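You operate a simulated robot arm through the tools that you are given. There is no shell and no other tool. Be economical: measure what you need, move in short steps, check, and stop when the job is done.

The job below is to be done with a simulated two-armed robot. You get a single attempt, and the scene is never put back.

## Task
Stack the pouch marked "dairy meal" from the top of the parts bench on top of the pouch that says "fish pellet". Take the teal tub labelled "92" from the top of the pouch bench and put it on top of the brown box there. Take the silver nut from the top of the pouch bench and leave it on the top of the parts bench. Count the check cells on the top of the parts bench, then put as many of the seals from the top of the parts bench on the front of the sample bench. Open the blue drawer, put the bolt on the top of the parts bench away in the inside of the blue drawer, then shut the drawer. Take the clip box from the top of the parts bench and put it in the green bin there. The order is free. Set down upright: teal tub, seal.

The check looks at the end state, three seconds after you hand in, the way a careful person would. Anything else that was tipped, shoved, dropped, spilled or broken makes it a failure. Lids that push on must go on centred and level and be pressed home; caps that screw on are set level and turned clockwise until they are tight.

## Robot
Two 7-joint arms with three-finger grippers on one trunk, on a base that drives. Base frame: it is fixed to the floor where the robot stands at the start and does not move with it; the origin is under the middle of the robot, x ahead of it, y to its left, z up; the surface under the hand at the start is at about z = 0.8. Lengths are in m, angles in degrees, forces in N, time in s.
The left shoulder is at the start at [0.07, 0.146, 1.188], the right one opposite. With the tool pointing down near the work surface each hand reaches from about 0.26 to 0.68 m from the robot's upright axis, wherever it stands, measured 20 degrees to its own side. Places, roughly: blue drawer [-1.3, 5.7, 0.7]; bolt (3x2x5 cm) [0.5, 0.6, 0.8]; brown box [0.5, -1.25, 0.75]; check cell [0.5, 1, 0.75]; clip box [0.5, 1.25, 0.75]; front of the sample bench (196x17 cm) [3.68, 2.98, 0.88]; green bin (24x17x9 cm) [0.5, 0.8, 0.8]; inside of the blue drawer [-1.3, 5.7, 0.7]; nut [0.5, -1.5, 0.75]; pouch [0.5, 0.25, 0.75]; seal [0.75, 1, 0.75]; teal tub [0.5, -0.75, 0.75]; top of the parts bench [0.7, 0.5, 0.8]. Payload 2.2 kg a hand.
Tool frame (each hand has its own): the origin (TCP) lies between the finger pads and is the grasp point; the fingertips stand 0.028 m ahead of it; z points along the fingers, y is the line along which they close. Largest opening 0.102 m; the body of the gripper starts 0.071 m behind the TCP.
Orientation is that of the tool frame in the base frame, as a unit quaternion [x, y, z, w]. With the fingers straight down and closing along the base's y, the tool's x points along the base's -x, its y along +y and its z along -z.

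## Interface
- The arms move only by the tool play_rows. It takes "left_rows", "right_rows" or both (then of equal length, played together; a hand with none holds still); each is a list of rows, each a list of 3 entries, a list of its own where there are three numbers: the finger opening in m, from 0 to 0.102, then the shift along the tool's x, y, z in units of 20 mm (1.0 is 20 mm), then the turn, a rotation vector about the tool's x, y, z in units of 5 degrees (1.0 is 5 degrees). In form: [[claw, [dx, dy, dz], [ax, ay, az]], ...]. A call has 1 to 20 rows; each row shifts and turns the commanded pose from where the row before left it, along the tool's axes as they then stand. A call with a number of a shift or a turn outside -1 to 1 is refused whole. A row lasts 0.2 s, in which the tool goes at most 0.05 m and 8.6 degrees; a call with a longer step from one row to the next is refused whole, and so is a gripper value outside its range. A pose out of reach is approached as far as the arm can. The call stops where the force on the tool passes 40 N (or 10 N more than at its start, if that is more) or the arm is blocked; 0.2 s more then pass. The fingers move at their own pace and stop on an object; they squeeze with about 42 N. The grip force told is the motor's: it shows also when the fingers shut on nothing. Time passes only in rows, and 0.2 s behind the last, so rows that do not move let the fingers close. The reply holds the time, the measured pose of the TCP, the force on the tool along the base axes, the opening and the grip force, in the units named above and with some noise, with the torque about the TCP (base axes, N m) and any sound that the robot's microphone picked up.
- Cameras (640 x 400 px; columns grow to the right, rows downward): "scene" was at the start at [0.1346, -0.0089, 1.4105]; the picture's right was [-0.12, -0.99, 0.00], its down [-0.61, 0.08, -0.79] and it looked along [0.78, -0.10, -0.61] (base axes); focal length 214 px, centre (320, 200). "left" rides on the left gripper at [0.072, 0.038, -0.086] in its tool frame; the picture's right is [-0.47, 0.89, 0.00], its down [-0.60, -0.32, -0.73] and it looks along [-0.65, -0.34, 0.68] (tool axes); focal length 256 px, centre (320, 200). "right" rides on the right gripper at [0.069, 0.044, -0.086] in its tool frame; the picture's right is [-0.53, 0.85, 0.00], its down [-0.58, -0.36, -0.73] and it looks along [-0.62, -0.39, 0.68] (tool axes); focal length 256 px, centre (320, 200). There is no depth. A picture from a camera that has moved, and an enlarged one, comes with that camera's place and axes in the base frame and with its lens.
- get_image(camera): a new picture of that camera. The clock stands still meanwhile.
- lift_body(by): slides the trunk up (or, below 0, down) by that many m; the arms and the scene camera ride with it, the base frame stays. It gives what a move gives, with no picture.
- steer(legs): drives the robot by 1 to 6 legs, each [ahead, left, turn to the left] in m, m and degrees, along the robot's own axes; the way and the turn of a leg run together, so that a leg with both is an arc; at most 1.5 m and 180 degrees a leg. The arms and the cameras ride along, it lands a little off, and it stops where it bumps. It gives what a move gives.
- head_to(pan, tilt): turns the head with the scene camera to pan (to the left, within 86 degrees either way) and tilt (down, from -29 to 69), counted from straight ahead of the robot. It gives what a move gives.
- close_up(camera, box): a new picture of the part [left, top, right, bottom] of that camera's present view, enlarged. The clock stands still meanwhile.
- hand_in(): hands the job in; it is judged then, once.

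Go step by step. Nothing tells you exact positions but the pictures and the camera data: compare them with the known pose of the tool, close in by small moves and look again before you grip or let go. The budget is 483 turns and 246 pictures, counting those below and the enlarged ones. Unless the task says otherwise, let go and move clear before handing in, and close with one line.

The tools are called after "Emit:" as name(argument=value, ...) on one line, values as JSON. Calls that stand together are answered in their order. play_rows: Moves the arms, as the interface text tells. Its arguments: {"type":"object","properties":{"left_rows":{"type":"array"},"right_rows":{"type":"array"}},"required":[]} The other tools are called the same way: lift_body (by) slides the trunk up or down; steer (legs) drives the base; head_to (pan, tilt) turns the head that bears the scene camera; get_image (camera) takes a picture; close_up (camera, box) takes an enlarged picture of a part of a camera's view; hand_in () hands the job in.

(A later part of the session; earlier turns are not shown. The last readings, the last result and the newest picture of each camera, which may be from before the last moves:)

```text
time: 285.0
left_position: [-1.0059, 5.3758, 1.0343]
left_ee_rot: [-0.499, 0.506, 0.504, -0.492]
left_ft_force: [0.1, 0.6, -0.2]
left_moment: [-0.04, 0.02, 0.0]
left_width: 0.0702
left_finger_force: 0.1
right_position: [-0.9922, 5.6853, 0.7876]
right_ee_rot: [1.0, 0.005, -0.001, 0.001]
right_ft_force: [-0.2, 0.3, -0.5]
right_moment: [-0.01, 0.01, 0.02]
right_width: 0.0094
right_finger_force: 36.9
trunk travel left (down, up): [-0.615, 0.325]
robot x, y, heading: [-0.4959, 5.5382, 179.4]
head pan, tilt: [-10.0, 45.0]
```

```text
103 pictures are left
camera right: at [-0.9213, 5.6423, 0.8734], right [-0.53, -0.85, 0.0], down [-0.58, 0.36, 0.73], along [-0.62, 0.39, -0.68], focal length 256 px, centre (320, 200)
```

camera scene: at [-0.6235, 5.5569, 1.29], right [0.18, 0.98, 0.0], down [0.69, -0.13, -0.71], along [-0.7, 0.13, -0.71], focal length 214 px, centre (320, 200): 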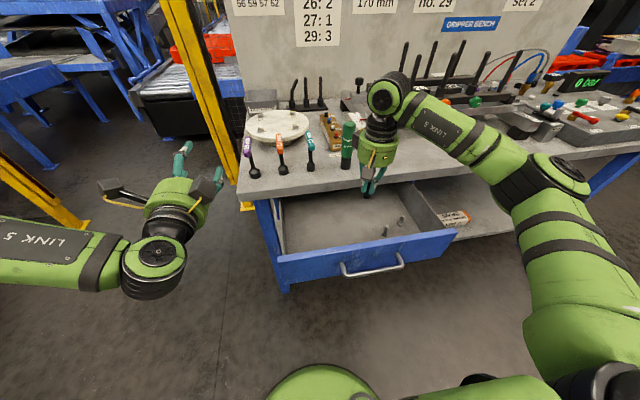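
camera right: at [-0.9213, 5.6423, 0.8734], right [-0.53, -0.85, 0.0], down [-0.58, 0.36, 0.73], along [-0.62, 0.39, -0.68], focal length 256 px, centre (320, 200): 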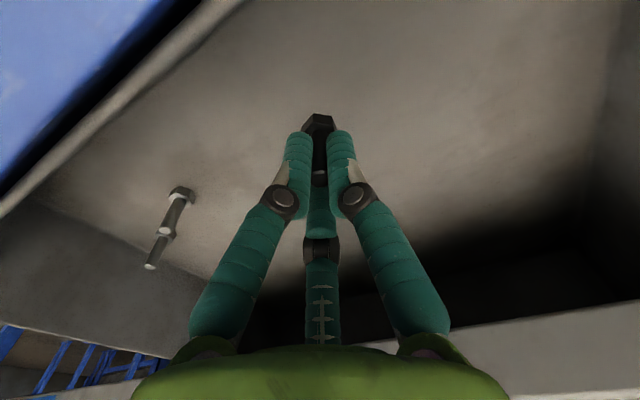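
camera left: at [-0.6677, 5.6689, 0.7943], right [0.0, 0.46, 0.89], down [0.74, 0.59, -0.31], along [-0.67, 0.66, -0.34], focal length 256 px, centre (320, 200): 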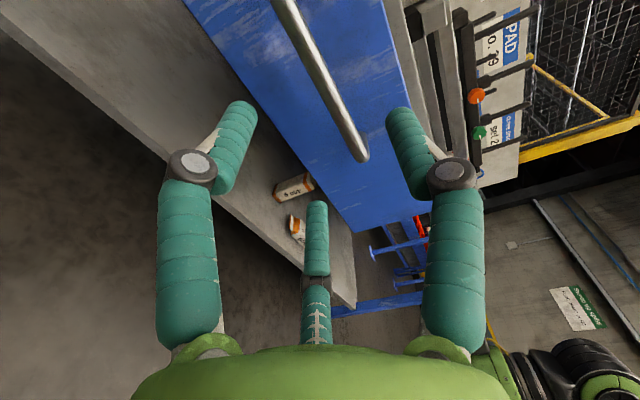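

Emit:
play_rows(right_rows=[[0, [0, 0, 0.5], [0, 0, 0]], [0, [0, 0, 0.4], [0, 0, 0]]])

Emit:
play_rows(right_rows=[[0, [0, 0, 0.25], [0, 0, 0]], [0, [0, 0, 0.15], [0, 0, 0]]])

```text
time: 285.6
left_position: [-1.0069, 5.3756, 1.0346]
left_ee_rot: [-0.498, 0.506, 0.503, -0.492]
left_ft_force: [-0.3, -1.0, 0.0]
left_moment: [-0.01, 0.0, -0.04]
left_width: 0.07
left_finger_force: 0.0
right_position: [-0.992, 5.6843, 0.7682]
right_ee_rot: [1.0, 0.004, 0.0, 0.0]
right_ft_force: [0.5, 0.9, -0.8]
right_moment: [0.02, -0.01, 0.03]
right_width: 0.0098
right_finger_force: 36.7
trunk travel left (down, up): [-0.615, 0.325]
robot x, y, heading: [-0.491, 5.5425, 179.3]
head pan, tilt: [-10.0, 45.0]
```

```text
time: 286.2
left_position: [-1.0061, 5.3755, 1.0349]
left_ee_rot: [-0.498, 0.505, 0.504, -0.492]
left_ft_force: [-0.1, 0.1, -1.1]
left_moment: [-0.02, -0.01, 0.05]
left_width: 0.0699
left_finger_force: 0.0
right_position: [-0.9913, 5.6846, 0.7616]
right_ee_rot: [1.0, 0.004, -0.001, 0.001]
right_ft_force: [-0.2, -0.2, -0.6]
right_moment: [-0.01, 0.02, 0.01]
right_width: 0.0094
right_finger_force: 36.9
trunk travel left (down, up): [-0.615, 0.325]
robot x, y, heading: [-0.4907, 5.5403, 179.2]
head pan, tilt: [-10.0, 45.0]
```

Emit:
play_rows(right_rows=[[0, [0, 0, 0.2], [0, 0, 0]], [0, [0, 0, 0.15], [0, 0, 0]]])

Emit:
play_rows(right_rows=[[0, [0, 0, 0.15], [0, 0, 0]], [0, [0, 0, 0.15], [0, 0, 0]]])

```text
time: 286.8
left_position: [-1.0071, 5.3761, 1.034]
left_ee_rot: [-0.499, 0.506, 0.503, -0.492]
left_ft_force: [-0.4, -0.8, 0.5]
left_moment: [-0.01, -0.01, 0.01]
left_width: 0.0699
left_finger_force: 0.0
right_position: [-0.9907, 5.685, 0.7541]
right_ee_rot: [1.0, 0.004, 0.0, -0.001]
right_ft_force: [-0.4, -0.3, -0.5]
right_moment: [-0.01, -0.03, 0.0]
right_width: 0.0094
right_finger_force: 36.6
trunk travel left (down, up): [-0.615, 0.325]
robot x, y, heading: [-0.4909, 5.5388, 179.3]
head pan, tilt: [-10.0, 45.0]
```

```text
time: 287.4
left_position: [-1.0064, 5.3766, 1.0338]
left_ee_rot: [-0.499, 0.506, 0.503, -0.493]
left_ft_force: [-0.1, -0.2, -0.4]
left_moment: [-0.05, -0.01, 0.02]
left_width: 0.0702
left_finger_force: 0.0
right_position: [-0.9911, 5.6841, 0.748]
right_ee_rot: [1.0, 0.004, 0.0, 0.001]
right_ft_force: [0.1, 1.1, -0.4]
right_moment: [0.02, 0.0, 0.0]
right_width: 0.0097
right_finger_force: 37.6
trunk travel left (down, up): [-0.615, 0.325]
robot x, y, heading: [-0.4914, 5.5377, 179.2]
head pan, tilt: [-10.0, 45.0]
```

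Emit:
get_image(camera="right")

Emit:
play_rows(right_rows=[[0, [0, 0, 0.15], [0, 0, 0]], [0, [0, 0, 0.15], [0, 0, 0]]])

```text
102 pictures are left
camera right: at [-0.921, 5.6417, 0.8338], right [-0.53, -0.85, 0.0], down [-0.58, 0.36, 0.73], along [-0.62, 0.38, -0.68], focal length 256 px, centre (320, 200)
```

right: 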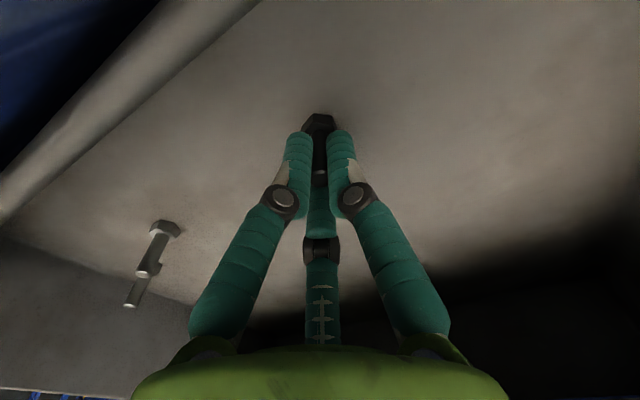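

```text
time: 288.0
left_position: [-1.0037, 5.3756, 1.0358]
left_ee_rot: [-0.497, 0.505, 0.505, -0.493]
left_ft_force: [-0.1, 0.2, -0.3]
left_moment: [-0.02, -0.04, -0.01]
left_width: 0.0701
left_finger_force: 0.0
right_position: [-0.991, 5.685, 0.747]
right_ee_rot: [1.0, 0.004, -0.006, 0.001]
right_ft_force: [-1.1, 3.3, 27.6]
right_moment: [0.23, -0.1, 0.05]
right_width: 0.0096
right_finger_force: 37.1
trunk travel left (down, up): [-0.615, 0.325]
robot x, y, heading: [-0.4932, 5.5414, 179.5]
head pan, tilt: [-10.0, 45.0]
```

Contact with the drawer floor. Ease up slightly, release, and rise.

Emit:
play_rows(right_rows=[[0, [0, 0, -0.2], [0, 0, 0]], [0.03, [0, 0, 0], [0, 0, 0]], [0.03, [0, 0, 0], [0, 0, 0]], [0.03, [0, 0, -0.5], [0, 0, 0]], [0.03, [0, 0, -1], [0, 0, 0]], [0.03, [0, 0, -1], [0, 0, 0]], [0.03, [0, 0, -1], [0, 0, 0]], [0.03, [0, 0, -1], [0, 0, 0]], [0.03, [0, 0, -1], [0, 0, 0]], [0.03, [0, 0, -1], [0, 0, 0]], [0.03, [0, 0, -1], [0, 0, 0]], [0.03, [0, 0, -1], [0, 0, 0]], [0.03, [0, 0, -1], [0, 0, 0]]])

Emit:
get_image(camera="right")

```text
time: 290.8
left_position: [-1.005, 5.3758, 1.0336]
left_ee_rot: [-0.498, 0.506, 0.504, -0.492]
left_ft_force: [-0.7, 0.7, -0.4]
left_moment: [0.02, 0.01, 0.0]
left_width: 0.0699
left_finger_force: 0.1
right_position: [-0.9901, 5.6848, 0.9354]
right_ee_rot: [1.0, 0.005, 0.0, 0.0]
right_ft_force: [-0.1, -0.1, 0.3]
right_moment: [0.01, 0.01, 0.03]
right_width: 0.0299
right_finger_force: 0.0
trunk travel left (down, up): [-0.615, 0.325]
robot x, y, heading: [-0.4909, 5.538, 179.5]
head pan, tilt: [-10.0, 45.0]
```

```text
101 pictures are left
camera right: at [-0.9197, 5.642, 1.0224], right [-0.53, -0.85, 0.0], down [-0.58, 0.36, 0.73], along [-0.62, 0.38, -0.68], focal length 256 px, centre (320, 200)
```

right: 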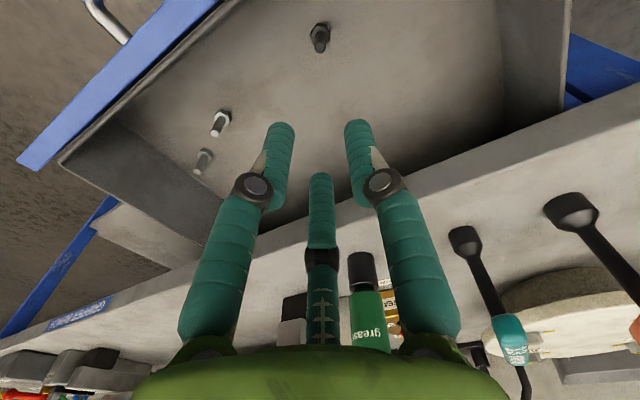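

The bolt stands in the drawer. Now back off and return the left hand to the handle to shut it.

Emit:
steer(legs=[[-0.36, 0, 0.3], [0, -0.375, 0]])

Emit:
lift_body(by=-0.24)

Emit:
get_image(camera="left")

```text
time: 295.1
left_position: [-0.6474, 5.7503, 1.0351]
left_ee_rot: [-0.497, 0.508, 0.505, -0.491]
left_ft_force: [-1.0, 0.0, 0.4]
left_moment: [-0.03, 0.0, -0.01]
left_width: 0.0701
left_finger_force: 0.0
right_position: [-0.6302, 6.0599, 0.9353]
right_ee_rot: [1.0, 0.001, 0.0, 0.0]
right_ft_force: [0.0, 0.4, -1.0]
right_moment: [-0.05, -0.05, 0.02]
right_width: 0.0299
right_finger_force: 0.1
trunk travel left (down, up): [-0.615, 0.325]
robot x, y, heading: [-0.135, 5.9123, 179.2]
head pan, tilt: [-10.0, 45.0]
```

```text
time: 297.6
left_position: [-0.6471, 5.7511, 0.7955]
left_ee_rot: [-0.497, 0.508, 0.505, -0.49]
left_ft_force: [0.6, 0.7, 0.5]
left_moment: [0.0, 0.03, 0.01]
left_width: 0.0701
left_finger_force: 0.0
right_position: [-0.6303, 6.0595, 0.696]
right_ee_rot: [1.0, 0.002, 0.0, 0.001]
right_ft_force: [-1.1, 0.3, -0.1]
right_moment: [0.03, -0.01, 0.01]
right_width: 0.0303
right_finger_force: 0.1
trunk travel left (down, up): [-0.375, 0.565]
robot x, y, heading: [-0.133, 5.9134, 179.1]
head pan, tilt: [-10.0, 45.0]
```

```text
100 pictures are left
camera left: at [-0.5638, 5.6769, 0.832], right [0.0, 0.46, 0.89], down [0.75, 0.59, -0.31], along [-0.66, 0.66, -0.34], focal length 256 px, centre (320, 200)
```

left: 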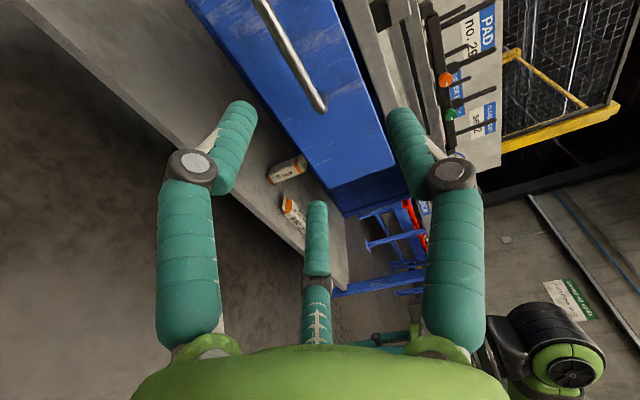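

Emit:
play_rows(left_rows=[[0.07, [0, -0.95, 0.8], [0, 0, 0]], [0.07, [0, -0.95, 0.8], [0, 0, 0]], [0.07, [0, 0, 1], [0, 0, 0]], [0.07, [0, 0, 1], [0, 0, 0]], [0.07, [0, 0, 1], [0, 0, 0]], [0.07, [0, 0, 1], [0, 0, 0]], [0.07, [0, 0, 1], [0, 0, 0]]])

Emit:
get_image(camera="left")

```text
time: 299.2
left_position: [-0.7789, 5.753, 0.7557]
left_ee_rot: [-0.497, 0.508, 0.505, -0.49]
left_ft_force: [-0.3, 0.0, -0.4]
left_moment: [0.04, 0.01, 0.0]
left_width: 0.0699
left_finger_force: 0.1
right_position: [-0.6314, 6.061, 0.6968]
right_ee_rot: [1.0, 0.002, 0.001, 0.002]
right_ft_force: [-0.5, 0.0, 0.2]
right_moment: [0.0, 0.01, 0.01]
right_width: 0.0301
right_finger_force: 0.1
trunk travel left (down, up): [-0.375, 0.565]
robot x, y, heading: [-0.1336, 5.9088, 179.2]
head pan, tilt: [-10.0, 45.0]
```

```text
99 pictures are left
camera left: at [-0.6958, 5.6796, 0.7938], right [0.0, 0.46, 0.89], down [0.75, 0.59, -0.31], along [-0.66, 0.66, -0.34], focal length 256 px, centre (320, 200)
```

left: 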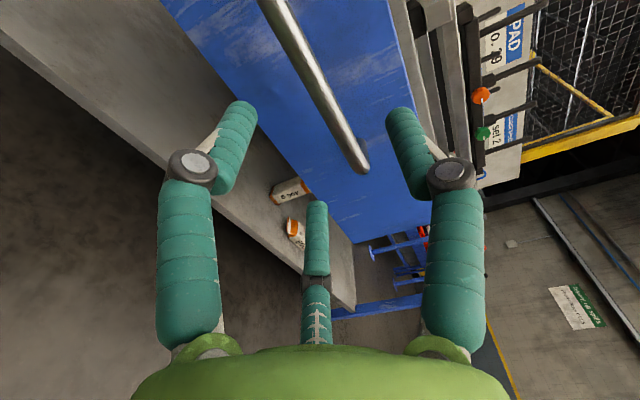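

Emit:
steer(legs=[[0.08, 0, 0]])

Emit:
play_rows(left_rows=[[0.0, [0, 0, 0], [0, 0, 0]], [0.0, [0, 0, 0], [0, 0, 0]], [0.0, [0, 0, 0], [0, 0, 0]]])

Emit:
get_image(camera="left")

```text
time: 300.2
left_position: [-0.8597, 5.755, 0.7561]
left_ee_rot: [-0.497, 0.509, 0.504, -0.49]
left_ft_force: [0.0, -0.3, -0.9]
left_moment: [-0.01, 0.02, -0.03]
left_width: 0.0701
left_finger_force: 0.0
right_position: [-0.7105, 6.061, 0.6948]
right_ee_rot: [1.0, 0.002, 0.0, 0.001]
right_ft_force: [0.4, -0.4, -1.1]
right_moment: [0.01, -0.04, 0.0]
right_width: 0.03
right_finger_force: 0.1
trunk travel left (down, up): [-0.375, 0.565]
robot x, y, heading: [-0.2162, 5.912, 179.1]
head pan, tilt: [-10.0, 45.0]
```

```text
time: 301.0
left_position: [-0.8601, 5.7559, 0.7565]
left_ee_rot: [-0.497, 0.509, 0.504, -0.49]
left_ft_force: [0.4, 0.9, -4.5]
left_moment: [-0.11, -0.02, -0.13]
left_width: 0.0217
left_finger_force: 44.9
right_position: [-0.7115, 6.0611, 0.6954]
right_ee_rot: [1.0, 0.002, 0.0, 0.001]
right_ft_force: [-0.5, 0.0, -1.0]
right_moment: [-0.01, 0.01, -0.01]
right_width: 0.0302
right_finger_force: 0.1
trunk travel left (down, up): [-0.375, 0.565]
robot x, y, heading: [-0.2129, 5.9116, 179.3]
head pan, tilt: [-10.0, 45.0]
```

```text
98 pictures are left
camera left: at [-0.776, 5.6808, 0.7931], right [0.0, 0.46, 0.89], down [0.75, 0.59, -0.31], along [-0.66, 0.67, -0.35], focal length 256 px, centre (320, 200)
```

left: 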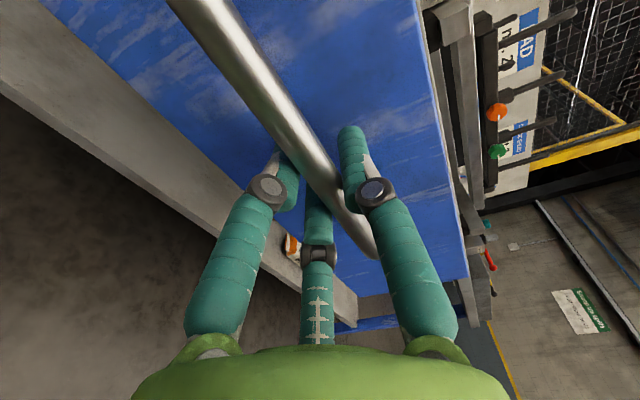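

Gripped again; push gently closed in short legs.

Emit:
steer(legs=[[0.05, 0, 0], [0.05, 0, 0], [0.05, 0, 0], [0.05, 0, 0]])

Emit:
steer(legs=[[0.03, 0, 0]])

Emit:
get_image(camera="scene")

```text
time: 303.5
left_position: [-1.0587, 5.7544, 0.7553]
left_ee_rot: [-0.5, 0.506, 0.504, -0.49]
left_ft_force: [1.4, -14.2, -5.1]
left_moment: [-0.26, -0.05, 0.36]
left_width: 0.0213
left_finger_force: 45.1
right_position: [-0.9091, 6.0636, 0.6966]
right_ee_rot: [1.0, 0.002, 0.001, -0.001]
right_ft_force: [-0.5, 0.1, -0.9]
right_moment: [0.02, -0.01, 0.02]
right_width: 0.0299
right_finger_force: 0.0
trunk travel left (down, up): [-0.375, 0.565]
robot x, y, heading: [-0.4139, 5.9165, 179.2]
head pan, tilt: [-10.0, 45.0]
```

```text
time: 304.5
left_position: [-1.0856, 5.756, 0.7547]
left_ee_rot: [-0.499, 0.506, 0.502, -0.493]
left_ft_force: [-1.1, -1.5, -0.6]
left_moment: [-0.04, 0.0, -0.5]
left_width: 0.0214
left_finger_force: 44.6
right_position: [-0.9409, 6.0634, 0.6948]
right_ee_rot: [1.0, 0.001, 0.001, 0.0]
right_ft_force: [-0.6, 0.5, 0.7]
right_moment: [0.01, 0.01, 0.02]
right_width: 0.0299
right_finger_force: 0.1
trunk travel left (down, up): [-0.375, 0.565]
robot x, y, heading: [-0.4422, 5.9151, 179.3]
head pan, tilt: [-10.0, 45.0]
stopped in leg 1: the force on the tool passed its limit at 58 N (the readings are from after the stop); the commanded pose is now the measured one
```

```text
97 pictures are left
camera scene: at [-0.5739, 5.9344, 1.0499], right [0.19, 0.98, 0.0], down [0.69, -0.13, -0.71], along [-0.69, 0.13, -0.71], focal length 214 px, centre (320, 200)
```

scene: 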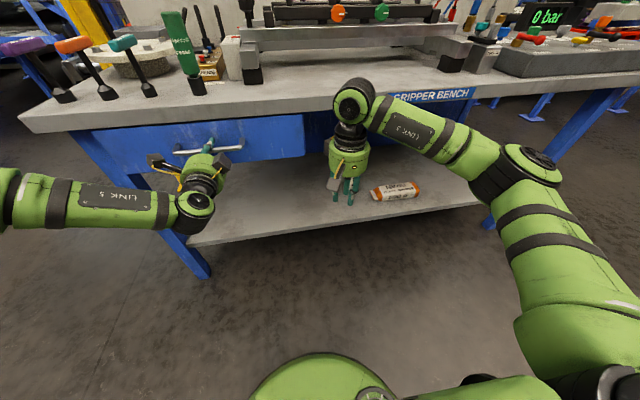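

The drawer is shut against its stop. Release, retreat and back off.

Emit:
play_rows(left_rows=[[0.05, [0, 0, 0], [0, 0, 0]], [0.07, [0, 0, 0], [0, 0, 0]], [0.07, [0, 0, -0.5], [0, 0, 0]], [0.07, [0, 0, -1], [0, 0, 0]], [0.07, [0, 0, -1], [0, 0, 0]], [0.07, [0, 0, -1], [0, 0, 0]], [0.07, [0, 0, -1], [0, 0, 0]]])

Emit:
steer(legs=[[-0.55, 0, 0]])

Emit:
lift_body(by=0.4)

Emit:
head_to(pan=5, tilt=30)

Emit:
get_image(camera="scene")

```text
time: 306.1
left_position: [-0.9957, 5.7527, 0.7566]
left_ee_rot: [-0.499, 0.506, 0.502, -0.494]
left_ft_force: [-0.5, -0.7, 0.3]
left_moment: [0.03, 0.02, 0.01]
left_width: 0.0699
left_finger_force: 0.0
right_position: [-0.939, 6.0638, 0.6949]
right_ee_rot: [1.0, 0.002, 0.0, 0.001]
right_ft_force: [0.3, 0.1, -1.2]
right_moment: [0.02, 0.0, 0.01]
right_width: 0.0296
right_finger_force: 0.1
trunk travel left (down, up): [-0.375, 0.565]
robot x, y, heading: [-0.4435, 5.9136, 179.3]
head pan, tilt: [-10.0, 45.0]
```

```text
time: 309.3
left_position: [-0.4467, 5.7448, 0.7578]
left_ee_rot: [-0.499, 0.505, 0.502, -0.493]
left_ft_force: [-0.6, -1.5, -0.2]
left_moment: [-0.01, -0.02, -0.02]
left_width: 0.0698
left_finger_force: 0.1
right_position: [-0.3913, 6.0546, 0.6942]
right_ee_rot: [1.0, 0.004, 0.0, -0.001]
right_ft_force: [0.0, 0.0, 0.5]
right_moment: [0.0, 0.01, 0.01]
right_width: 0.0301
right_finger_force: 0.1
trunk travel left (down, up): [-0.375, 0.565]
robot x, y, heading: [0.1071, 5.9095, 179.3]
head pan, tilt: [-10.0, 45.0]
```

```text
time: 313.1
left_position: [-0.4474, 5.7436, 1.1567]
left_ee_rot: [-0.5, 0.505, 0.501, -0.494]
left_ft_force: [-0.2, 0.2, 0.9]
left_moment: [0.02, 0.01, -0.01]
left_width: 0.0698
left_finger_force: 0.1
right_position: [-0.3908, 6.0556, 1.0957]
right_ee_rot: [1.0, 0.004, 0.0, 0.0]
right_ft_force: [-0.2, -0.6, 0.0]
right_moment: [0.01, 0.04, -0.02]
right_width: 0.03
right_finger_force: 0.0
trunk travel left (down, up): [-0.775, 0.165]
robot x, y, heading: [0.1063, 5.9081, 179.4]
head pan, tilt: [-10.0, 45.0]
```

```text
time: 313.9
left_position: [-0.4469, 5.7447, 1.1569]
left_ee_rot: [-0.5, 0.505, 0.501, -0.493]
left_ft_force: [0.4, -0.6, 0.9]
left_moment: [0.01, -0.02, 0.02]
left_width: 0.0697
left_finger_force: 0.1
right_position: [-0.391, 6.055, 1.0961]
right_ee_rot: [1.0, 0.003, 0.0, 0.0]
right_ft_force: [-0.2, -1.0, -0.4]
right_moment: [0.06, 0.02, 0.01]
right_width: 0.03
right_finger_force: 0.1
trunk travel left (down, up): [-0.775, 0.165]
robot x, y, heading: [0.1055, 5.9087, 179.4]
head pan, tilt: [5.0, 30.0]
```

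```text
96 pictures are left
camera scene: at [-0.0356, 5.9052, 1.4725], right [-0.07, 1.0, 0.0], down [0.5, 0.04, -0.87], along [-0.86, -0.06, -0.5], focal length 214 px, centre (320, 200)
```

scene: 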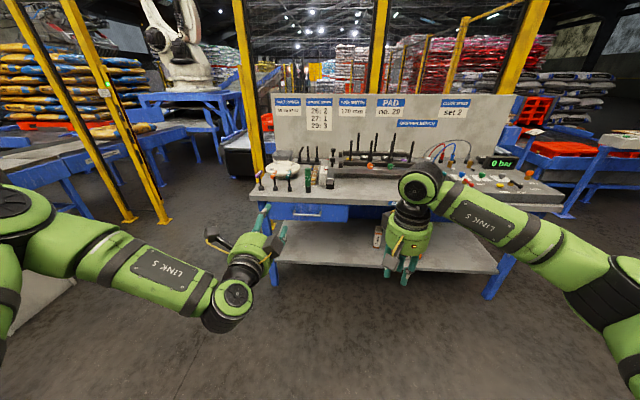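

The drawer is closed. Restore the left hand to pointing down.

Emit:
play_rows(left_rows=[[0.08, [0, 0, 0], [0, 0, -1]], [0.08, [0, 0, 0], [0, 0, -1]], [0.08, [0, 0, 0], [0, 0, -1]], [0.08, [0, 0, 0], [0, 0, -1]], [0.08, [0, 0, 0], [0, 0, -1]], [0.08, [0, 0, 0], [0, 0, -1]], [0.08, [0, 0, 0], [0, 0, -1]], [0.08, [0, 0, 0], [0, 0, -1]], [0.08, [0, 0, 0], [0, 0, -1]], [0.08, [0, 0, 0], [0, 0, -1]], [0.08, [0, 0, 0], [0, 0, -1]], [0.08, [0, 0, 0], [0, 0, -1]], [0.08, [0, 0, 0], [0, 0, -1]], [0.08, [0, 0, 0], [0, 0, -1]], [0.08, [0, 0, 0], [0, 0, -1]], [0.08, [0, 0, 0], [0, 0, -1]], [0.08, [0, 0, 0], [0, 0, -1]], [0.08, [0, 0, 0], [0, 0, -1]]])

Emit:
play_rows(left_rows=[[0.08, [0, 0, 0], [0, 1, 0]], [0.08, [0, 0, 0], [0, 1, 0]], [0.08, [0, 0, 0], [0, 1, 0]], [0.08, [0, 0, 0], [0, 1, 0]], [0.08, [0, 0, 0], [0, 1, 0]], [0.08, [0, 0, 0], [0, 1, 0]], [0.08, [0, 0, 0], [0, 1, 0]], [0.08, [0, 0, 0], [0, 1, 0]], [0.08, [0, 0, 0], [0, 1, 0]], [0.08, [0, 0, 0], [0, 1, 0]], [0.08, [0, 0, 0], [0, 1, 0]], [0.08, [0, 0, 0], [0, 1, 0]], [0.08, [0, 0, 0], [0, 1, 0]], [0.08, [0, 0, 0], [0, 1, 0]], [0.08, [0, 0, 0], [0, 1, 0]], [0.08, [0, 0, 0], [0, 1, 0]], [0.08, [0, 0, 0], [0, 1, 0]], [0.08, [0, 0, 0], [0, 1, 0]]])

```text
time: 317.7
left_position: [-0.4471, 5.7439, 1.158]
left_ee_rot: [0.71, -0.003, -0.704, -0.006]
left_ft_force: [-0.3, 0.1, -0.2]
left_moment: [-0.03, 0.01, -0.01]
left_width: 0.08
left_finger_force: 0.1
right_position: [-0.3911, 6.0552, 1.0945]
right_ee_rot: [1.0, 0.004, 0.0, -0.001]
right_ft_force: [-0.3, -0.2, -0.5]
right_moment: [0.02, 0.03, 0.01]
right_width: 0.0301
right_finger_force: 0.1
trunk travel left (down, up): [-0.775, 0.165]
robot x, y, heading: [0.1049, 5.9116, 179.4]
head pan, tilt: [5.0, 30.0]
```

```text
time: 321.5
left_position: [-0.4318, 5.7324, 1.1553]
left_ee_rot: [1.0, -0.007, 0.005, -0.003]
left_ft_force: [-0.8, 0.6, -0.4]
left_moment: [0.04, 0.01, -0.02]
left_width: 0.0799
left_finger_force: 0.1
left hand out of reach, approached as far as the arm can: row 17, 18
right_position: [-0.3901, 6.0561, 1.0954]
right_ee_rot: [1.0, 0.004, 0.0, 0.0]
right_ft_force: [0.5, -0.2, -0.8]
right_moment: [-0.01, -0.01, -0.03]
right_width: 0.0301
right_finger_force: 0.0
trunk travel left (down, up): [-0.775, 0.165]
robot x, y, heading: [0.1042, 5.9084, 179.1]
head pan, tilt: [5.0, 30.0]
```

Now drive back along the same way, keeping the heading and moving sideways and backwards.

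Emit:
steer(legs=[[0, 1.35, 0], [-1.2, 0, 0.5], [-1.15, 0, 0]])

Emit:
steer(legs=[[0, 1.4, 0.3], [0, 1.4, 0]])

Emit:
head_to(pan=15, tilt=20)

Emit:
get_image(camera="scene")

```text
time: 339.4
left_position: [1.8848, 4.3145, 1.1542]
left_ee_rot: [1.0, -0.021, 0.005, -0.001]
left_ft_force: [-0.5, 0.1, -0.2]
left_moment: [0.02, 0.02, 0.02]
left_width: 0.08
left_finger_force: 0.1
right_position: [1.9345, 4.6376, 1.0942]
right_ee_rot: [1.0, -0.01, 0.001, 0.001]
right_ft_force: [0.3, -0.1, 0.2]
right_moment: [0.01, -0.01, 0.01]
right_width: 0.0302
right_finger_force: 0.0
trunk travel left (down, up): [-0.775, 0.165]
robot x, y, heading: [2.4285, 4.4739, 177.6]
head pan, tilt: [5.0, 30.0]
```

```text
time: 349.4
left_position: [1.7915, 2.4073, 1.1533]
left_ee_rot: [1.0, -0.024, 0.005, -0.006]
left_ft_force: [-0.1, -1.6, -1.0]
left_moment: [0.11, 0.02, 0.01]
left_width: 0.08
left_finger_force: 0.0
right_position: [1.8449, 2.731, 1.0963]
right_ee_rot: [1.0, -0.016, 0.001, -0.003]
right_ft_force: [0.2, -0.9, 0.7]
right_moment: [0.07, -0.01, 0.03]
right_width: 0.0298
right_finger_force: 0.0
trunk travel left (down, up): [-0.775, 0.165]
robot x, y, heading: [2.334, 2.5759, 177.1]
head pan, tilt: [5.0, 30.0]
stopped in leg 2: the robot was blocked; the commanded pose is now the measured one
```

```text
time: 350.1
left_position: [1.7914, 2.4156, 1.1538]
left_ee_rot: [1.0, -0.025, 0.005, -0.001]
left_ft_force: [-0.4, 0.7, 0.0]
left_moment: [-0.02, -0.03, -0.01]
left_width: 0.0798
left_finger_force: 0.1
right_position: [1.8443, 2.7374, 1.0952]
right_ee_rot: [1.0, -0.015, -0.001, 0.001]
right_ft_force: [-0.3, 0.0, 1.4]
right_moment: [0.0, -0.03, -0.02]
right_width: 0.0299
right_finger_force: 0.0
trunk travel left (down, up): [-0.775, 0.165]
robot x, y, heading: [2.3327, 2.5715, 177.1]
head pan, tilt: [15.0, 20.0]
```

```text
95 pictures are left
camera scene: at [2.1938, 2.5582, 1.4886], right [-0.21, 0.98, 0.0], down [0.34, 0.07, -0.94], along [-0.92, -0.2, -0.34], focal length 214 px, centre (320, 200)
```

scene: 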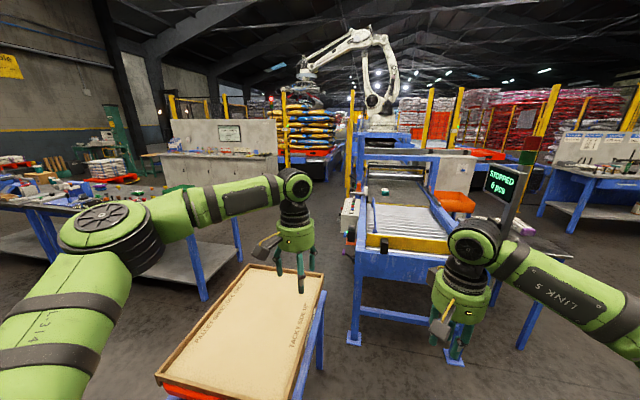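

I brushed something near the tray table; back off and pass it further out at x≈2.75.

Emit:
steer(legs=[[0, -0.12, 0], [-0.42, 0, 2.9]])

Emit:
head_to(pan=45, tilt=40)

Emit:
get_image(camera="scene")

```text
time: 353.6
left_position: [2.2274, 2.4958, 1.1535]
left_ee_rot: [1.0, 0.001, 0.005, -0.001]
left_ft_force: [0.3, 0.1, -0.2]
left_moment: [0.0, 0.01, -0.02]
left_width: 0.08
left_finger_force: 0.0
right_position: [2.2662, 2.8205, 1.0939]
right_ee_rot: [1.0, 0.01, 0.002, 0.0]
right_ft_force: [-0.4, -0.3, 0.3]
right_moment: [-0.02, 0.0, 0.02]
right_width: 0.0298
right_finger_force: 0.1
trunk travel left (down, up): [-0.775, 0.165]
robot x, y, heading: [2.7618, 2.6803, -179.9]
head pan, tilt: [15.0, 20.0]
```

```text
time: 354.5
left_position: [2.2284, 2.4967, 1.1539]
left_ee_rot: [1.0, 0.002, 0.005, -0.002]
left_ft_force: [0.6, -0.1, 0.4]
left_moment: [-0.02, -0.02, 0.0]
left_width: 0.0801
left_finger_force: 0.0
right_position: [2.2666, 2.8201, 1.0949]
right_ee_rot: [1.0, 0.011, 0.0, 0.0]
right_ft_force: [1.2, -0.1, 0.3]
right_moment: [-0.02, 0.02, 0.04]
right_width: 0.03
right_finger_force: 0.1
trunk travel left (down, up): [-0.775, 0.165]
robot x, y, heading: [2.7622, 2.6842, -180.0]
head pan, tilt: [45.0, 40.0]
```

```text
94 pictures are left
camera scene: at [2.6537, 2.6235, 1.4573], right [-0.71, 0.71, 0.0], down [0.45, 0.45, -0.77], along [-0.54, -0.54, -0.64], focal length 214 px, centre (320, 200)
```

scene: 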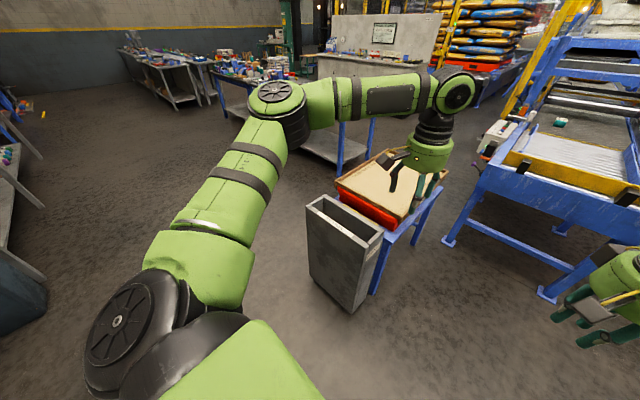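

A grey waste bin stands beside the tray table (upright). I continue past it and look at the parts bench from behind.

Emit:
steer(legs=[[0, 1.4, 0], [0.8, 0.15, 0]])

Emit:
head_to(pan=15, tilt=32)

Emit:
get_image(camera="scene")

```text
time: 365.3
left_position: [1.4252, 0.989, 1.1547]
left_ee_rot: [1.0, -0.006, 0.004, -0.002]
left_ft_force: [-0.8, 0.0, -1.0]
left_moment: [-0.01, 0.03, -0.02]
left_width: 0.0801
left_finger_force: 0.1
right_position: [1.4674, 1.3131, 1.0955]
right_ee_rot: [1.0, 0.003, 0.0, 0.0]
right_ft_force: [0.8, -1.2, 0.2]
right_moment: [-0.02, 0.0, 0.03]
right_width: 0.0301
right_finger_force: 0.0
trunk travel left (down, up): [-0.775, 0.165]
robot x, y, heading: [1.9661, 1.1671, 179.4]
head pan, tilt: [45.0, 40.0]
```

```text
time: 366.2
left_position: [1.4242, 0.9887, 1.154]
left_ee_rot: [1.0, -0.007, 0.005, -0.001]
left_ft_force: [-0.7, -1.0, -0.1]
left_moment: [-0.02, -0.01, 0.01]
left_width: 0.0801
left_finger_force: 0.0
right_position: [1.4654, 1.3136, 1.0947]
right_ee_rot: [1.0, 0.004, 0.0, 0.0]
right_ft_force: [-0.5, 1.0, 0.2]
right_moment: [0.02, 0.0, -0.01]
right_width: 0.03
right_finger_force: 0.0
trunk travel left (down, up): [-0.775, 0.165]
robot x, y, heading: [1.963, 1.1642, 179.3]
head pan, tilt: [15.0, 32.0]
```

```text
93 pictures are left
camera scene: at [1.825, 1.1475, 1.4694], right [-0.25, 0.97, 0.0], down [0.51, 0.13, -0.85], along [-0.82, -0.21, -0.53], focal length 214 px, centre (320, 200)
```

scene: 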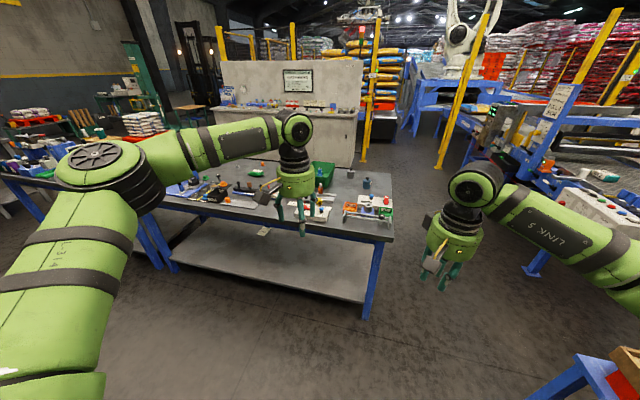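

Emit:
close_up(camera="scene", box=[150, 150, 300, 250])

Emit:
close_up(camera="scene", box=[265, 155, 405, 245])

```text
4.00 times, centred on (225, 200) of scene
camera zoom: at [1.825, 1.1475, 1.4694], right [-0.25, 0.97, 0.0], down [0.51, 0.13, -0.85], along [-0.82, -0.21, -0.53], focal length 858 px, centre (700, 200)
```

zoom: 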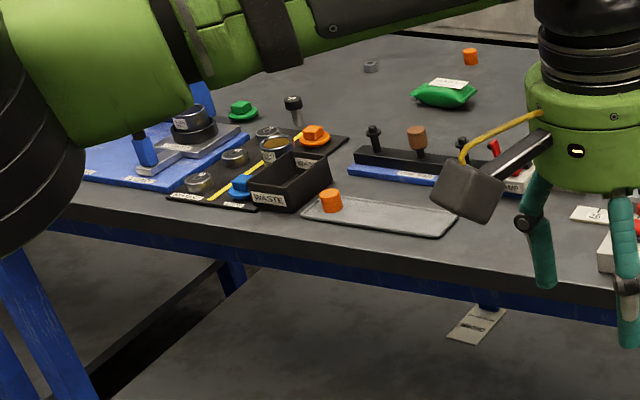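

```text
4.44 times, centred on (335, 200) of scene
camera zoom: at [1.825, 1.1475, 1.4694], right [-0.25, 0.97, 0.0], down [0.51, 0.13, -0.85], along [-0.82, -0.21, -0.53], focal length 953 px, centre (253, 200)
```

zoom: 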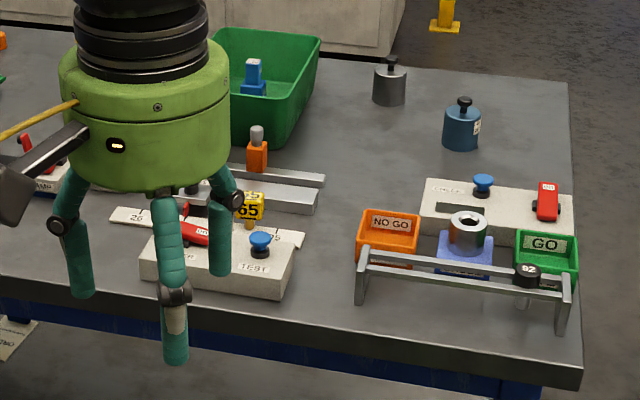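

I want a closer look at the candidates. I drive up to the back of the bench and use the hand cameras.

Emit:
steer(legs=[[0.5, 0.1, 0]])

Emit:
get_image(camera="left")

Emit:
close_up(camera="left", box=[160, 0, 480, 200])

```text
time: 369.2
left_position: [0.9355, 0.8908, 1.1545]
left_ee_rot: [1.0, -0.003, 0.005, -0.002]
left_ft_force: [-0.2, -0.5, -0.2]
left_moment: [-0.01, 0.0, -0.04]
left_width: 0.08
left_finger_force: 0.1
right_position: [0.9748, 1.214, 1.0956]
right_ee_rot: [1.0, 0.007, 0.0, 0.001]
right_ft_force: [0.1, -0.2, -0.1]
right_moment: [0.01, 0.0, 0.0]
right_width: 0.0298
right_finger_force: 0.1
trunk travel left (down, up): [-0.775, 0.165]
robot x, y, heading: [1.4737, 1.0753, 179.6]
head pan, tilt: [15.0, 32.0]
```

```text
90 pictures are left
camera left: at [1.0059, 0.8515, 1.2404], right [-0.47, -0.88, -0.01], down [-0.61, 0.32, 0.73], along [-0.64, 0.35, -0.69], focal length 256 px, centre (320, 200)
```

left: 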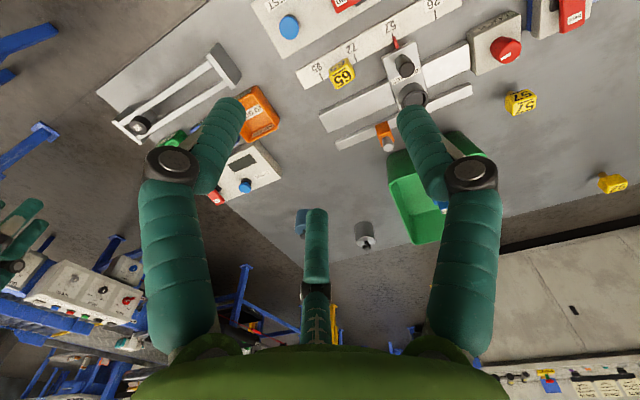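

```text
2.00 times, centred on (320, 100) of left
camera zoom: at [1.0059, 0.8515, 1.2404], right [-0.47, -0.88, -0.01], down [-0.61, 0.32, 0.73], along [-0.64, 0.35, -0.69], focal length 512 px, centre (320, 400)
```

zoom: 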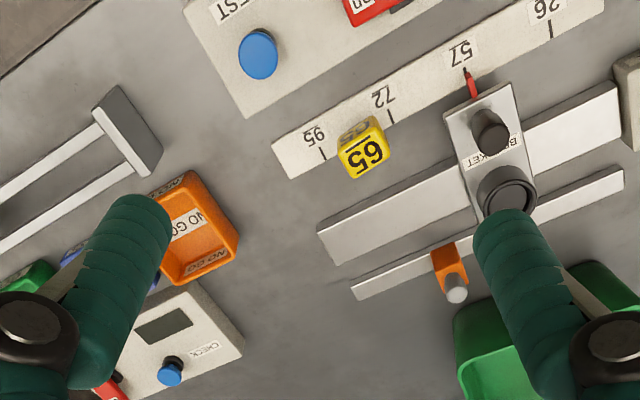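

Evidence (numbered, loosely scattered, several of them, one exactly at the listed seal place) points to the yellow blocks on pegs as the seals. I take 65 with the left hand: raise the right, lower the trunk, approach.

Emit:
play_rows(left_rows=[[0.055, [-0.8, -0.05, 0], [0, 0, 0]], [0.055, [-0.8, -0.05, 0], [0, 0, 0]], [0.055, [-0.8, -0.05, 0], [0, 0, 0]], [0.055, [-0.8, -0.05, 0], [0, 0, 0]], [0.055, [-0.6, -0.05, 0], [0, 0, 0]], [0.055, [0, 0, 0], [0, 0, 0]]], right_rows=[[0.03, [0, 0, -1], [0, 0, 0]], [0.03, [0, 0, -1], [0, 0, 0]], [0.03, [0, 0, -1], [0, 0, 0]], [0.03, [0, 0, -1], [0, 0, 0]], [0.03, [0, 0, -1], [0, 0, 0]], [0.03, [0, 0, -1], [0, 0, 0]]])

Emit:
lift_body(by=-0.2)

Emit:
get_image(camera="left")

```text
time: 370.6
left_position: [0.916, 0.8657, 1.149]
left_ee_rot: [1.0, -0.002, 0.003, -0.002]
left_ft_force: [0.0, 0.2, -0.4]
left_moment: [-0.01, 0.02, 0.05]
left_width: 0.0549
left_finger_force: 0.0
left hand out of reach, approached as far as the arm can: row 1, 2, 3, 4, 5
right_position: [0.9726, 1.2141, 1.2163]
right_ee_rot: [1.0, 0.007, 0.0, 0.0]
right_ft_force: [0.5, 0.2, 0.0]
right_moment: [0.01, 0.01, 0.01]
right_width: 0.0299
right_finger_force: 0.0
trunk travel left (down, up): [-0.775, 0.165]
robot x, y, heading: [1.4719, 1.0725, 179.7]
head pan, tilt: [15.0, 32.0]
```

```text
time: 372.7
left_position: [0.9152, 0.8663, 0.9481]
left_ee_rot: [1.0, -0.003, 0.004, -0.002]
left_ft_force: [-0.3, 0.3, 0.2]
left_moment: [-0.03, 0.0, -0.02]
left_width: 0.055
left_finger_force: 0.2
right_position: [0.9723, 1.2144, 1.015]
right_ee_rot: [1.0, 0.007, 0.0, -0.001]
right_ft_force: [0.4, 0.7, -0.7]
right_moment: [-0.02, -0.03, 0.03]
right_width: 0.0301
right_finger_force: 0.0
trunk travel left (down, up): [-0.575, 0.365]
robot x, y, heading: [1.4694, 1.0697, 179.6]
head pan, tilt: [15.0, 32.0]
```

```text
88 pictures are left
camera left: at [0.9866, 0.8275, 1.0342], right [-0.47, -0.88, -0.01], down [-0.61, 0.32, 0.73], along [-0.64, 0.35, -0.69], focal length 256 px, centre (320, 200)
```

left: 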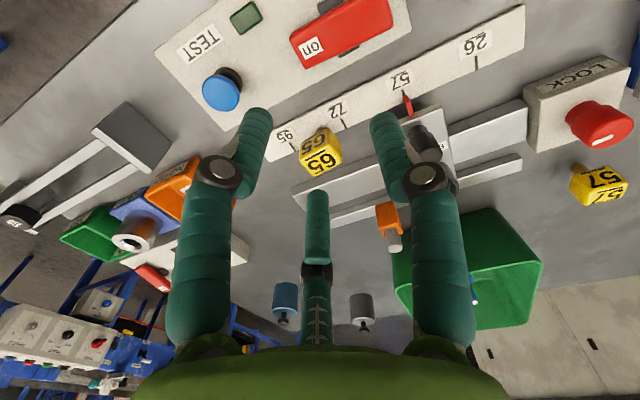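

Emit:
steer(legs=[[0.04, -0.06, 0]])

Emit:
play_rows(left_rows=[[0.055, [-0.3, 0.75, 0], [0, 0, 0]], [0.055, [-0.3, 0.75, 0.5], [0, 0, 0]], [0.055, [0, 0, 1], [0, 0, 0]]])

Emit:
get_image(camera="left")

```text
time: 373.8
left_position: [0.8756, 0.9253, 0.9478]
left_ee_rot: [1.0, -0.001, 0.005, -0.003]
left_ft_force: [-0.6, 0.4, 0.8]
left_moment: [-0.02, -0.05, -0.01]
left_width: 0.0548
left_finger_force: 0.1
right_position: [0.9337, 1.2728, 1.0146]
right_ee_rot: [1.0, 0.009, -0.001, 0.0]
right_ft_force: [-0.7, 0.3, -0.1]
right_moment: [-0.04, -0.02, 0.0]
right_width: 0.0297
right_finger_force: 0.1
trunk travel left (down, up): [-0.575, 0.365]
robot x, y, heading: [1.4319, 1.1328, 179.9]
head pan, tilt: [15.0, 32.0]
```

```text
time: 374.6
left_position: [0.8649, 0.896, 0.9196]
left_ee_rot: [1.0, 0.0, 0.003, -0.002]
left_ft_force: [-0.5, -0.3, -0.4]
left_moment: [0.02, 0.01, 0.02]
left_width: 0.0548
left_finger_force: 0.0
right_position: [0.9335, 1.2725, 1.0165]
right_ee_rot: [1.0, 0.008, 0.0, 0.001]
right_ft_force: [-0.4, 0.0, 0.0]
right_moment: [-0.01, -0.01, 0.03]
right_width: 0.0301
right_finger_force: 0.1
trunk travel left (down, up): [-0.575, 0.365]
robot x, y, heading: [1.4348, 1.1327, 179.6]
head pan, tilt: [15.0, 32.0]
```

```text
87 pictures are left
camera left: at [0.9366, 0.8568, 1.0039], right [-0.47, -0.88, -0.01], down [-0.61, 0.31, 0.73], along [-0.64, 0.34, -0.69], focal length 256 px, centre (320, 200)
```

left: 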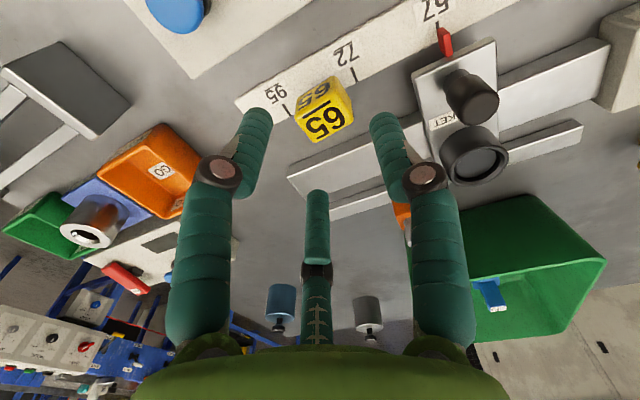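

Centred over block 65. Lower and grip.

Emit:
play_rows(left_rows=[[0.055, [-0.15, 0, 0.95], [0, 0, 0]], [0.055, [0, 0, 0.95], [0, 0, 0]], [0.055, [0, 0, 0.95], [0, 0, 0]], [0.055, [0, 0, 0.85], [0, 0, 0]]])

Emit:
get_image(camera="left")

```text
time: 375.6
left_position: [0.8676, 0.8928, 0.846]
left_ee_rot: [1.0, -0.001, 0.003, -0.003]
left_ft_force: [-0.2, 0.0, 1.1]
left_moment: [0.03, 0.0, -0.02]
left_width: 0.055
left_finger_force: 0.1
left hand out of reach, approached as far as the arm can: row 4
right_position: [0.9337, 1.2734, 1.0157]
right_ee_rot: [1.0, 0.009, -0.001, 0.0]
right_ft_force: [0.7, 0.3, -0.3]
right_moment: [-0.02, -0.01, -0.01]
right_width: 0.0301
right_finger_force: 0.0
trunk travel left (down, up): [-0.575, 0.365]
robot x, y, heading: [1.4336, 1.1314, 179.8]
head pan, tilt: [15.0, 32.0]
```

```text
86 pictures are left
camera left: at [0.9393, 0.8546, 0.9306], right [-0.47, -0.88, -0.01], down [-0.61, 0.31, 0.73], along [-0.64, 0.35, -0.68], focal length 256 px, centre (320, 200)
```

left: 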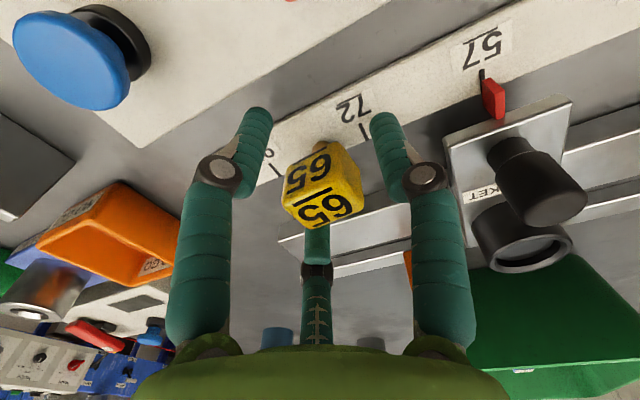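

The cube is at the grasp point. Close and lift.

Emit:
play_rows(left_rows=[[0.02, [0, 0, 0], [0, 0, 0]], [0.02, [0, 0, 0], [0, 0, 0]], [0.02, [0, 0, 0], [0, 0, 0]]])

Emit:
play_rows(left_rows=[[0.02, [0, 0, -0.4], [0, 0, 0]], [0.02, [0, 0, -0.8], [0, 0, 0]], [0.02, [0, 0, -0.8], [0, 0, 0]]])

Emit:
get_image(camera="left")

```text
time: 376.4
left_position: [0.8675, 0.8915, 0.8454]
left_ee_rot: [1.0, -0.001, 0.003, -0.004]
left_ft_force: [-0.4, 0.1, -0.7]
left_moment: [-0.01, -0.02, 0.0]
left_width: 0.0302
left_finger_force: 41.9
right_position: [0.9337, 1.273, 1.0158]
right_ee_rot: [1.0, 0.009, 0.0, 0.0]
right_ft_force: [-0.5, 1.4, -1.3]
right_moment: [0.02, 0.02, -0.02]
right_width: 0.0301
right_finger_force: 0.0
trunk travel left (down, up): [-0.575, 0.365]
robot x, y, heading: [1.4327, 1.1337, 179.7]
head pan, tilt: [15.0, 32.0]
```

```text
time: 377.1
left_position: [0.8668, 0.8942, 0.8862]
left_ee_rot: [1.0, -0.002, 0.005, -0.003]
left_ft_force: [0.6, 0.0, -0.9]
left_moment: [0.0, -0.01, 0.02]
left_width: 0.0302
left_finger_force: 42.2
right_position: [0.9338, 1.273, 1.015]
right_ee_rot: [1.0, 0.01, 0.0, 0.0]
right_ft_force: [0.0, -0.1, -0.8]
right_moment: [-0.01, 0.02, 0.03]
right_width: 0.0299
right_finger_force: 0.0
trunk travel left (down, up): [-0.575, 0.365]
robot x, y, heading: [1.4289, 1.1301, 179.7]
head pan, tilt: [15.0, 32.0]
```

```text
85 pictures are left
camera left: at [0.9386, 0.8544, 0.9721], right [-0.47, -0.88, -0.01], down [-0.61, 0.32, 0.73], along [-0.64, 0.35, -0.69], focal length 256 px, centre (320, 200)
```

left: 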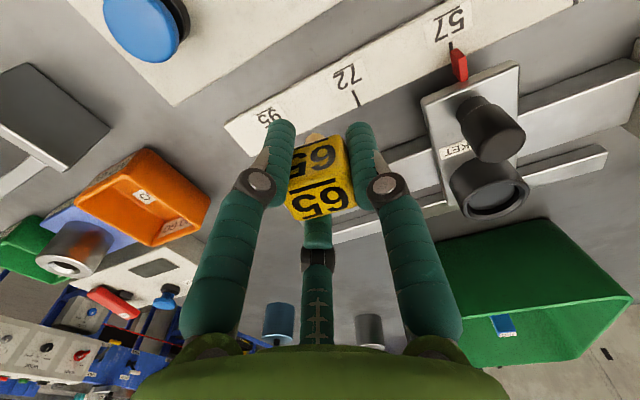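

The seal came up freely. Now seal 57 (≈(0.682, 0.658)) with the right hand: raise the trunk and strafe along the back of the bench.

Emit:
lift_body(by=0.15)

Emit:
steer(legs=[[0, 0.7, 0], [0.1, 0, 0]])

Emit:
get_image(camera="right")

Emit:
get_image(camera="scene")

```text
time: 378.9
left_position: [0.8656, 0.8923, 1.0355]
left_ee_rot: [1.0, -0.002, 0.005, -0.002]
left_ft_force: [-0.7, 0.2, -0.4]
left_moment: [-0.01, -0.01, -0.02]
left_width: 0.0298
left_finger_force: 42.6
right_position: [0.9338, 1.2737, 1.1659]
right_ee_rot: [1.0, 0.009, 0.001, 0.0]
right_ft_force: [0.0, 0.4, -0.7]
right_moment: [-0.02, -0.01, 0.04]
right_width: 0.0299
right_finger_force: 0.0
trunk travel left (down, up): [-0.725, 0.215]
robot x, y, heading: [1.4323, 1.1351, 179.8]
head pan, tilt: [15.0, 32.0]
```

```text
time: 383.4
left_position: [0.7694, 0.1973, 1.0366]
left_ee_rot: [1.0, 0.002, 0.004, -0.003]
left_ft_force: [-0.7, -0.5, 0.6]
left_moment: [-0.02, 0.02, 0.02]
left_width: 0.0297
left_finger_force: 41.6
right_position: [0.8332, 0.5786, 1.1668]
right_ee_rot: [1.0, 0.011, -0.001, 0.0]
right_ft_force: [-0.5, 0.1, 0.1]
right_moment: [-0.01, 0.02, -0.01]
right_width: 0.0303
right_finger_force: 0.0
trunk travel left (down, up): [-0.725, 0.215]
robot x, y, heading: [1.3323, 0.4427, -179.7]
head pan, tilt: [15.0, 32.0]
```

```text
84 pictures are left
camera right: at [0.9043, 0.5368, 1.2529], right [-0.51, -0.86, 0.0], down [-0.58, 0.35, 0.73], along [-0.63, 0.38, -0.68], focal length 256 px, centre (320, 200)
```

right: 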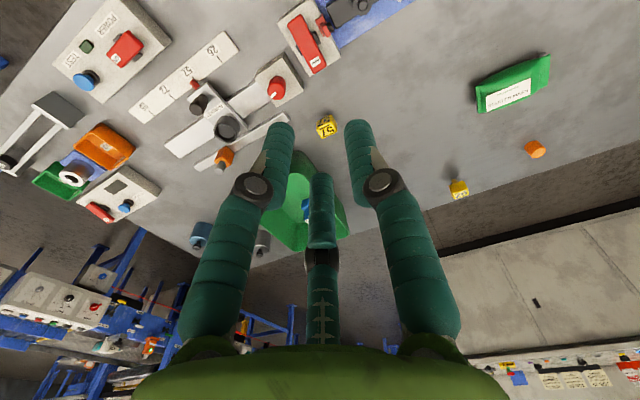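

```text
83 pictures are left
camera scene: at [1.1954, 0.4182, 1.4197], right [-0.26, 0.97, 0.0], down [0.51, 0.14, -0.85], along [-0.82, -0.22, -0.53], focal length 214 px, centre (320, 200)
```

scene: 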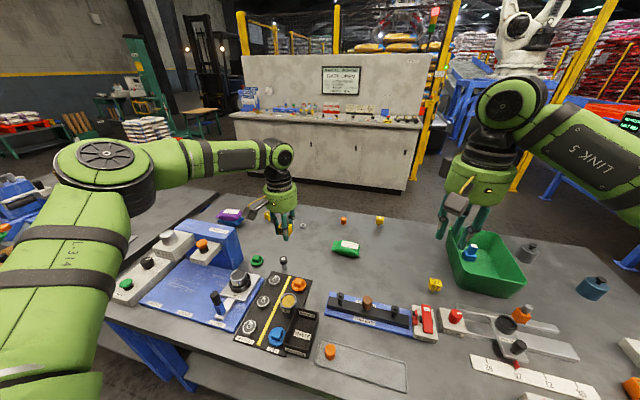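

Emit:
close_up(camera="scene", box=[230, 240, 350, 370])

Emit:
close_up(camera="scene", box=[400, 270, 560, 370])

```text
3.08 times, centred on (290, 305) of scene
camera zoom: at [1.1954, 0.4182, 1.4197], right [-0.26, 0.97, 0.0], down [0.51, 0.14, -0.85], along [-0.82, -0.22, -0.53], focal length 660 px, centre (412, -123)
```

zoom: 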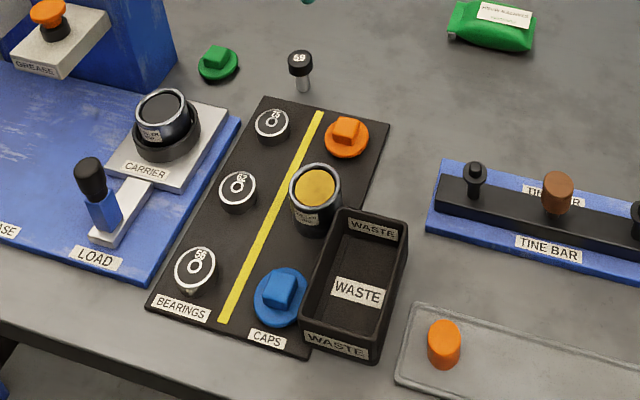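

```text
4.00 times, centred on (480, 320) of scene
camera zoom: at [1.1954, 0.4182, 1.4197], right [-0.26, 0.97, 0.0], down [0.51, 0.14, -0.85], along [-0.82, -0.22, -0.53], focal length 858 px, centre (-320, -280)
```

zoom: 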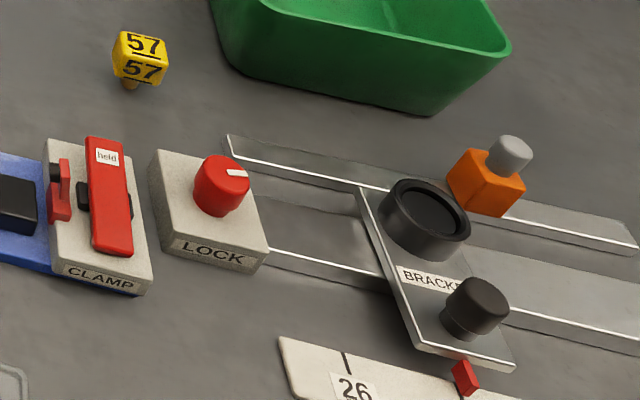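

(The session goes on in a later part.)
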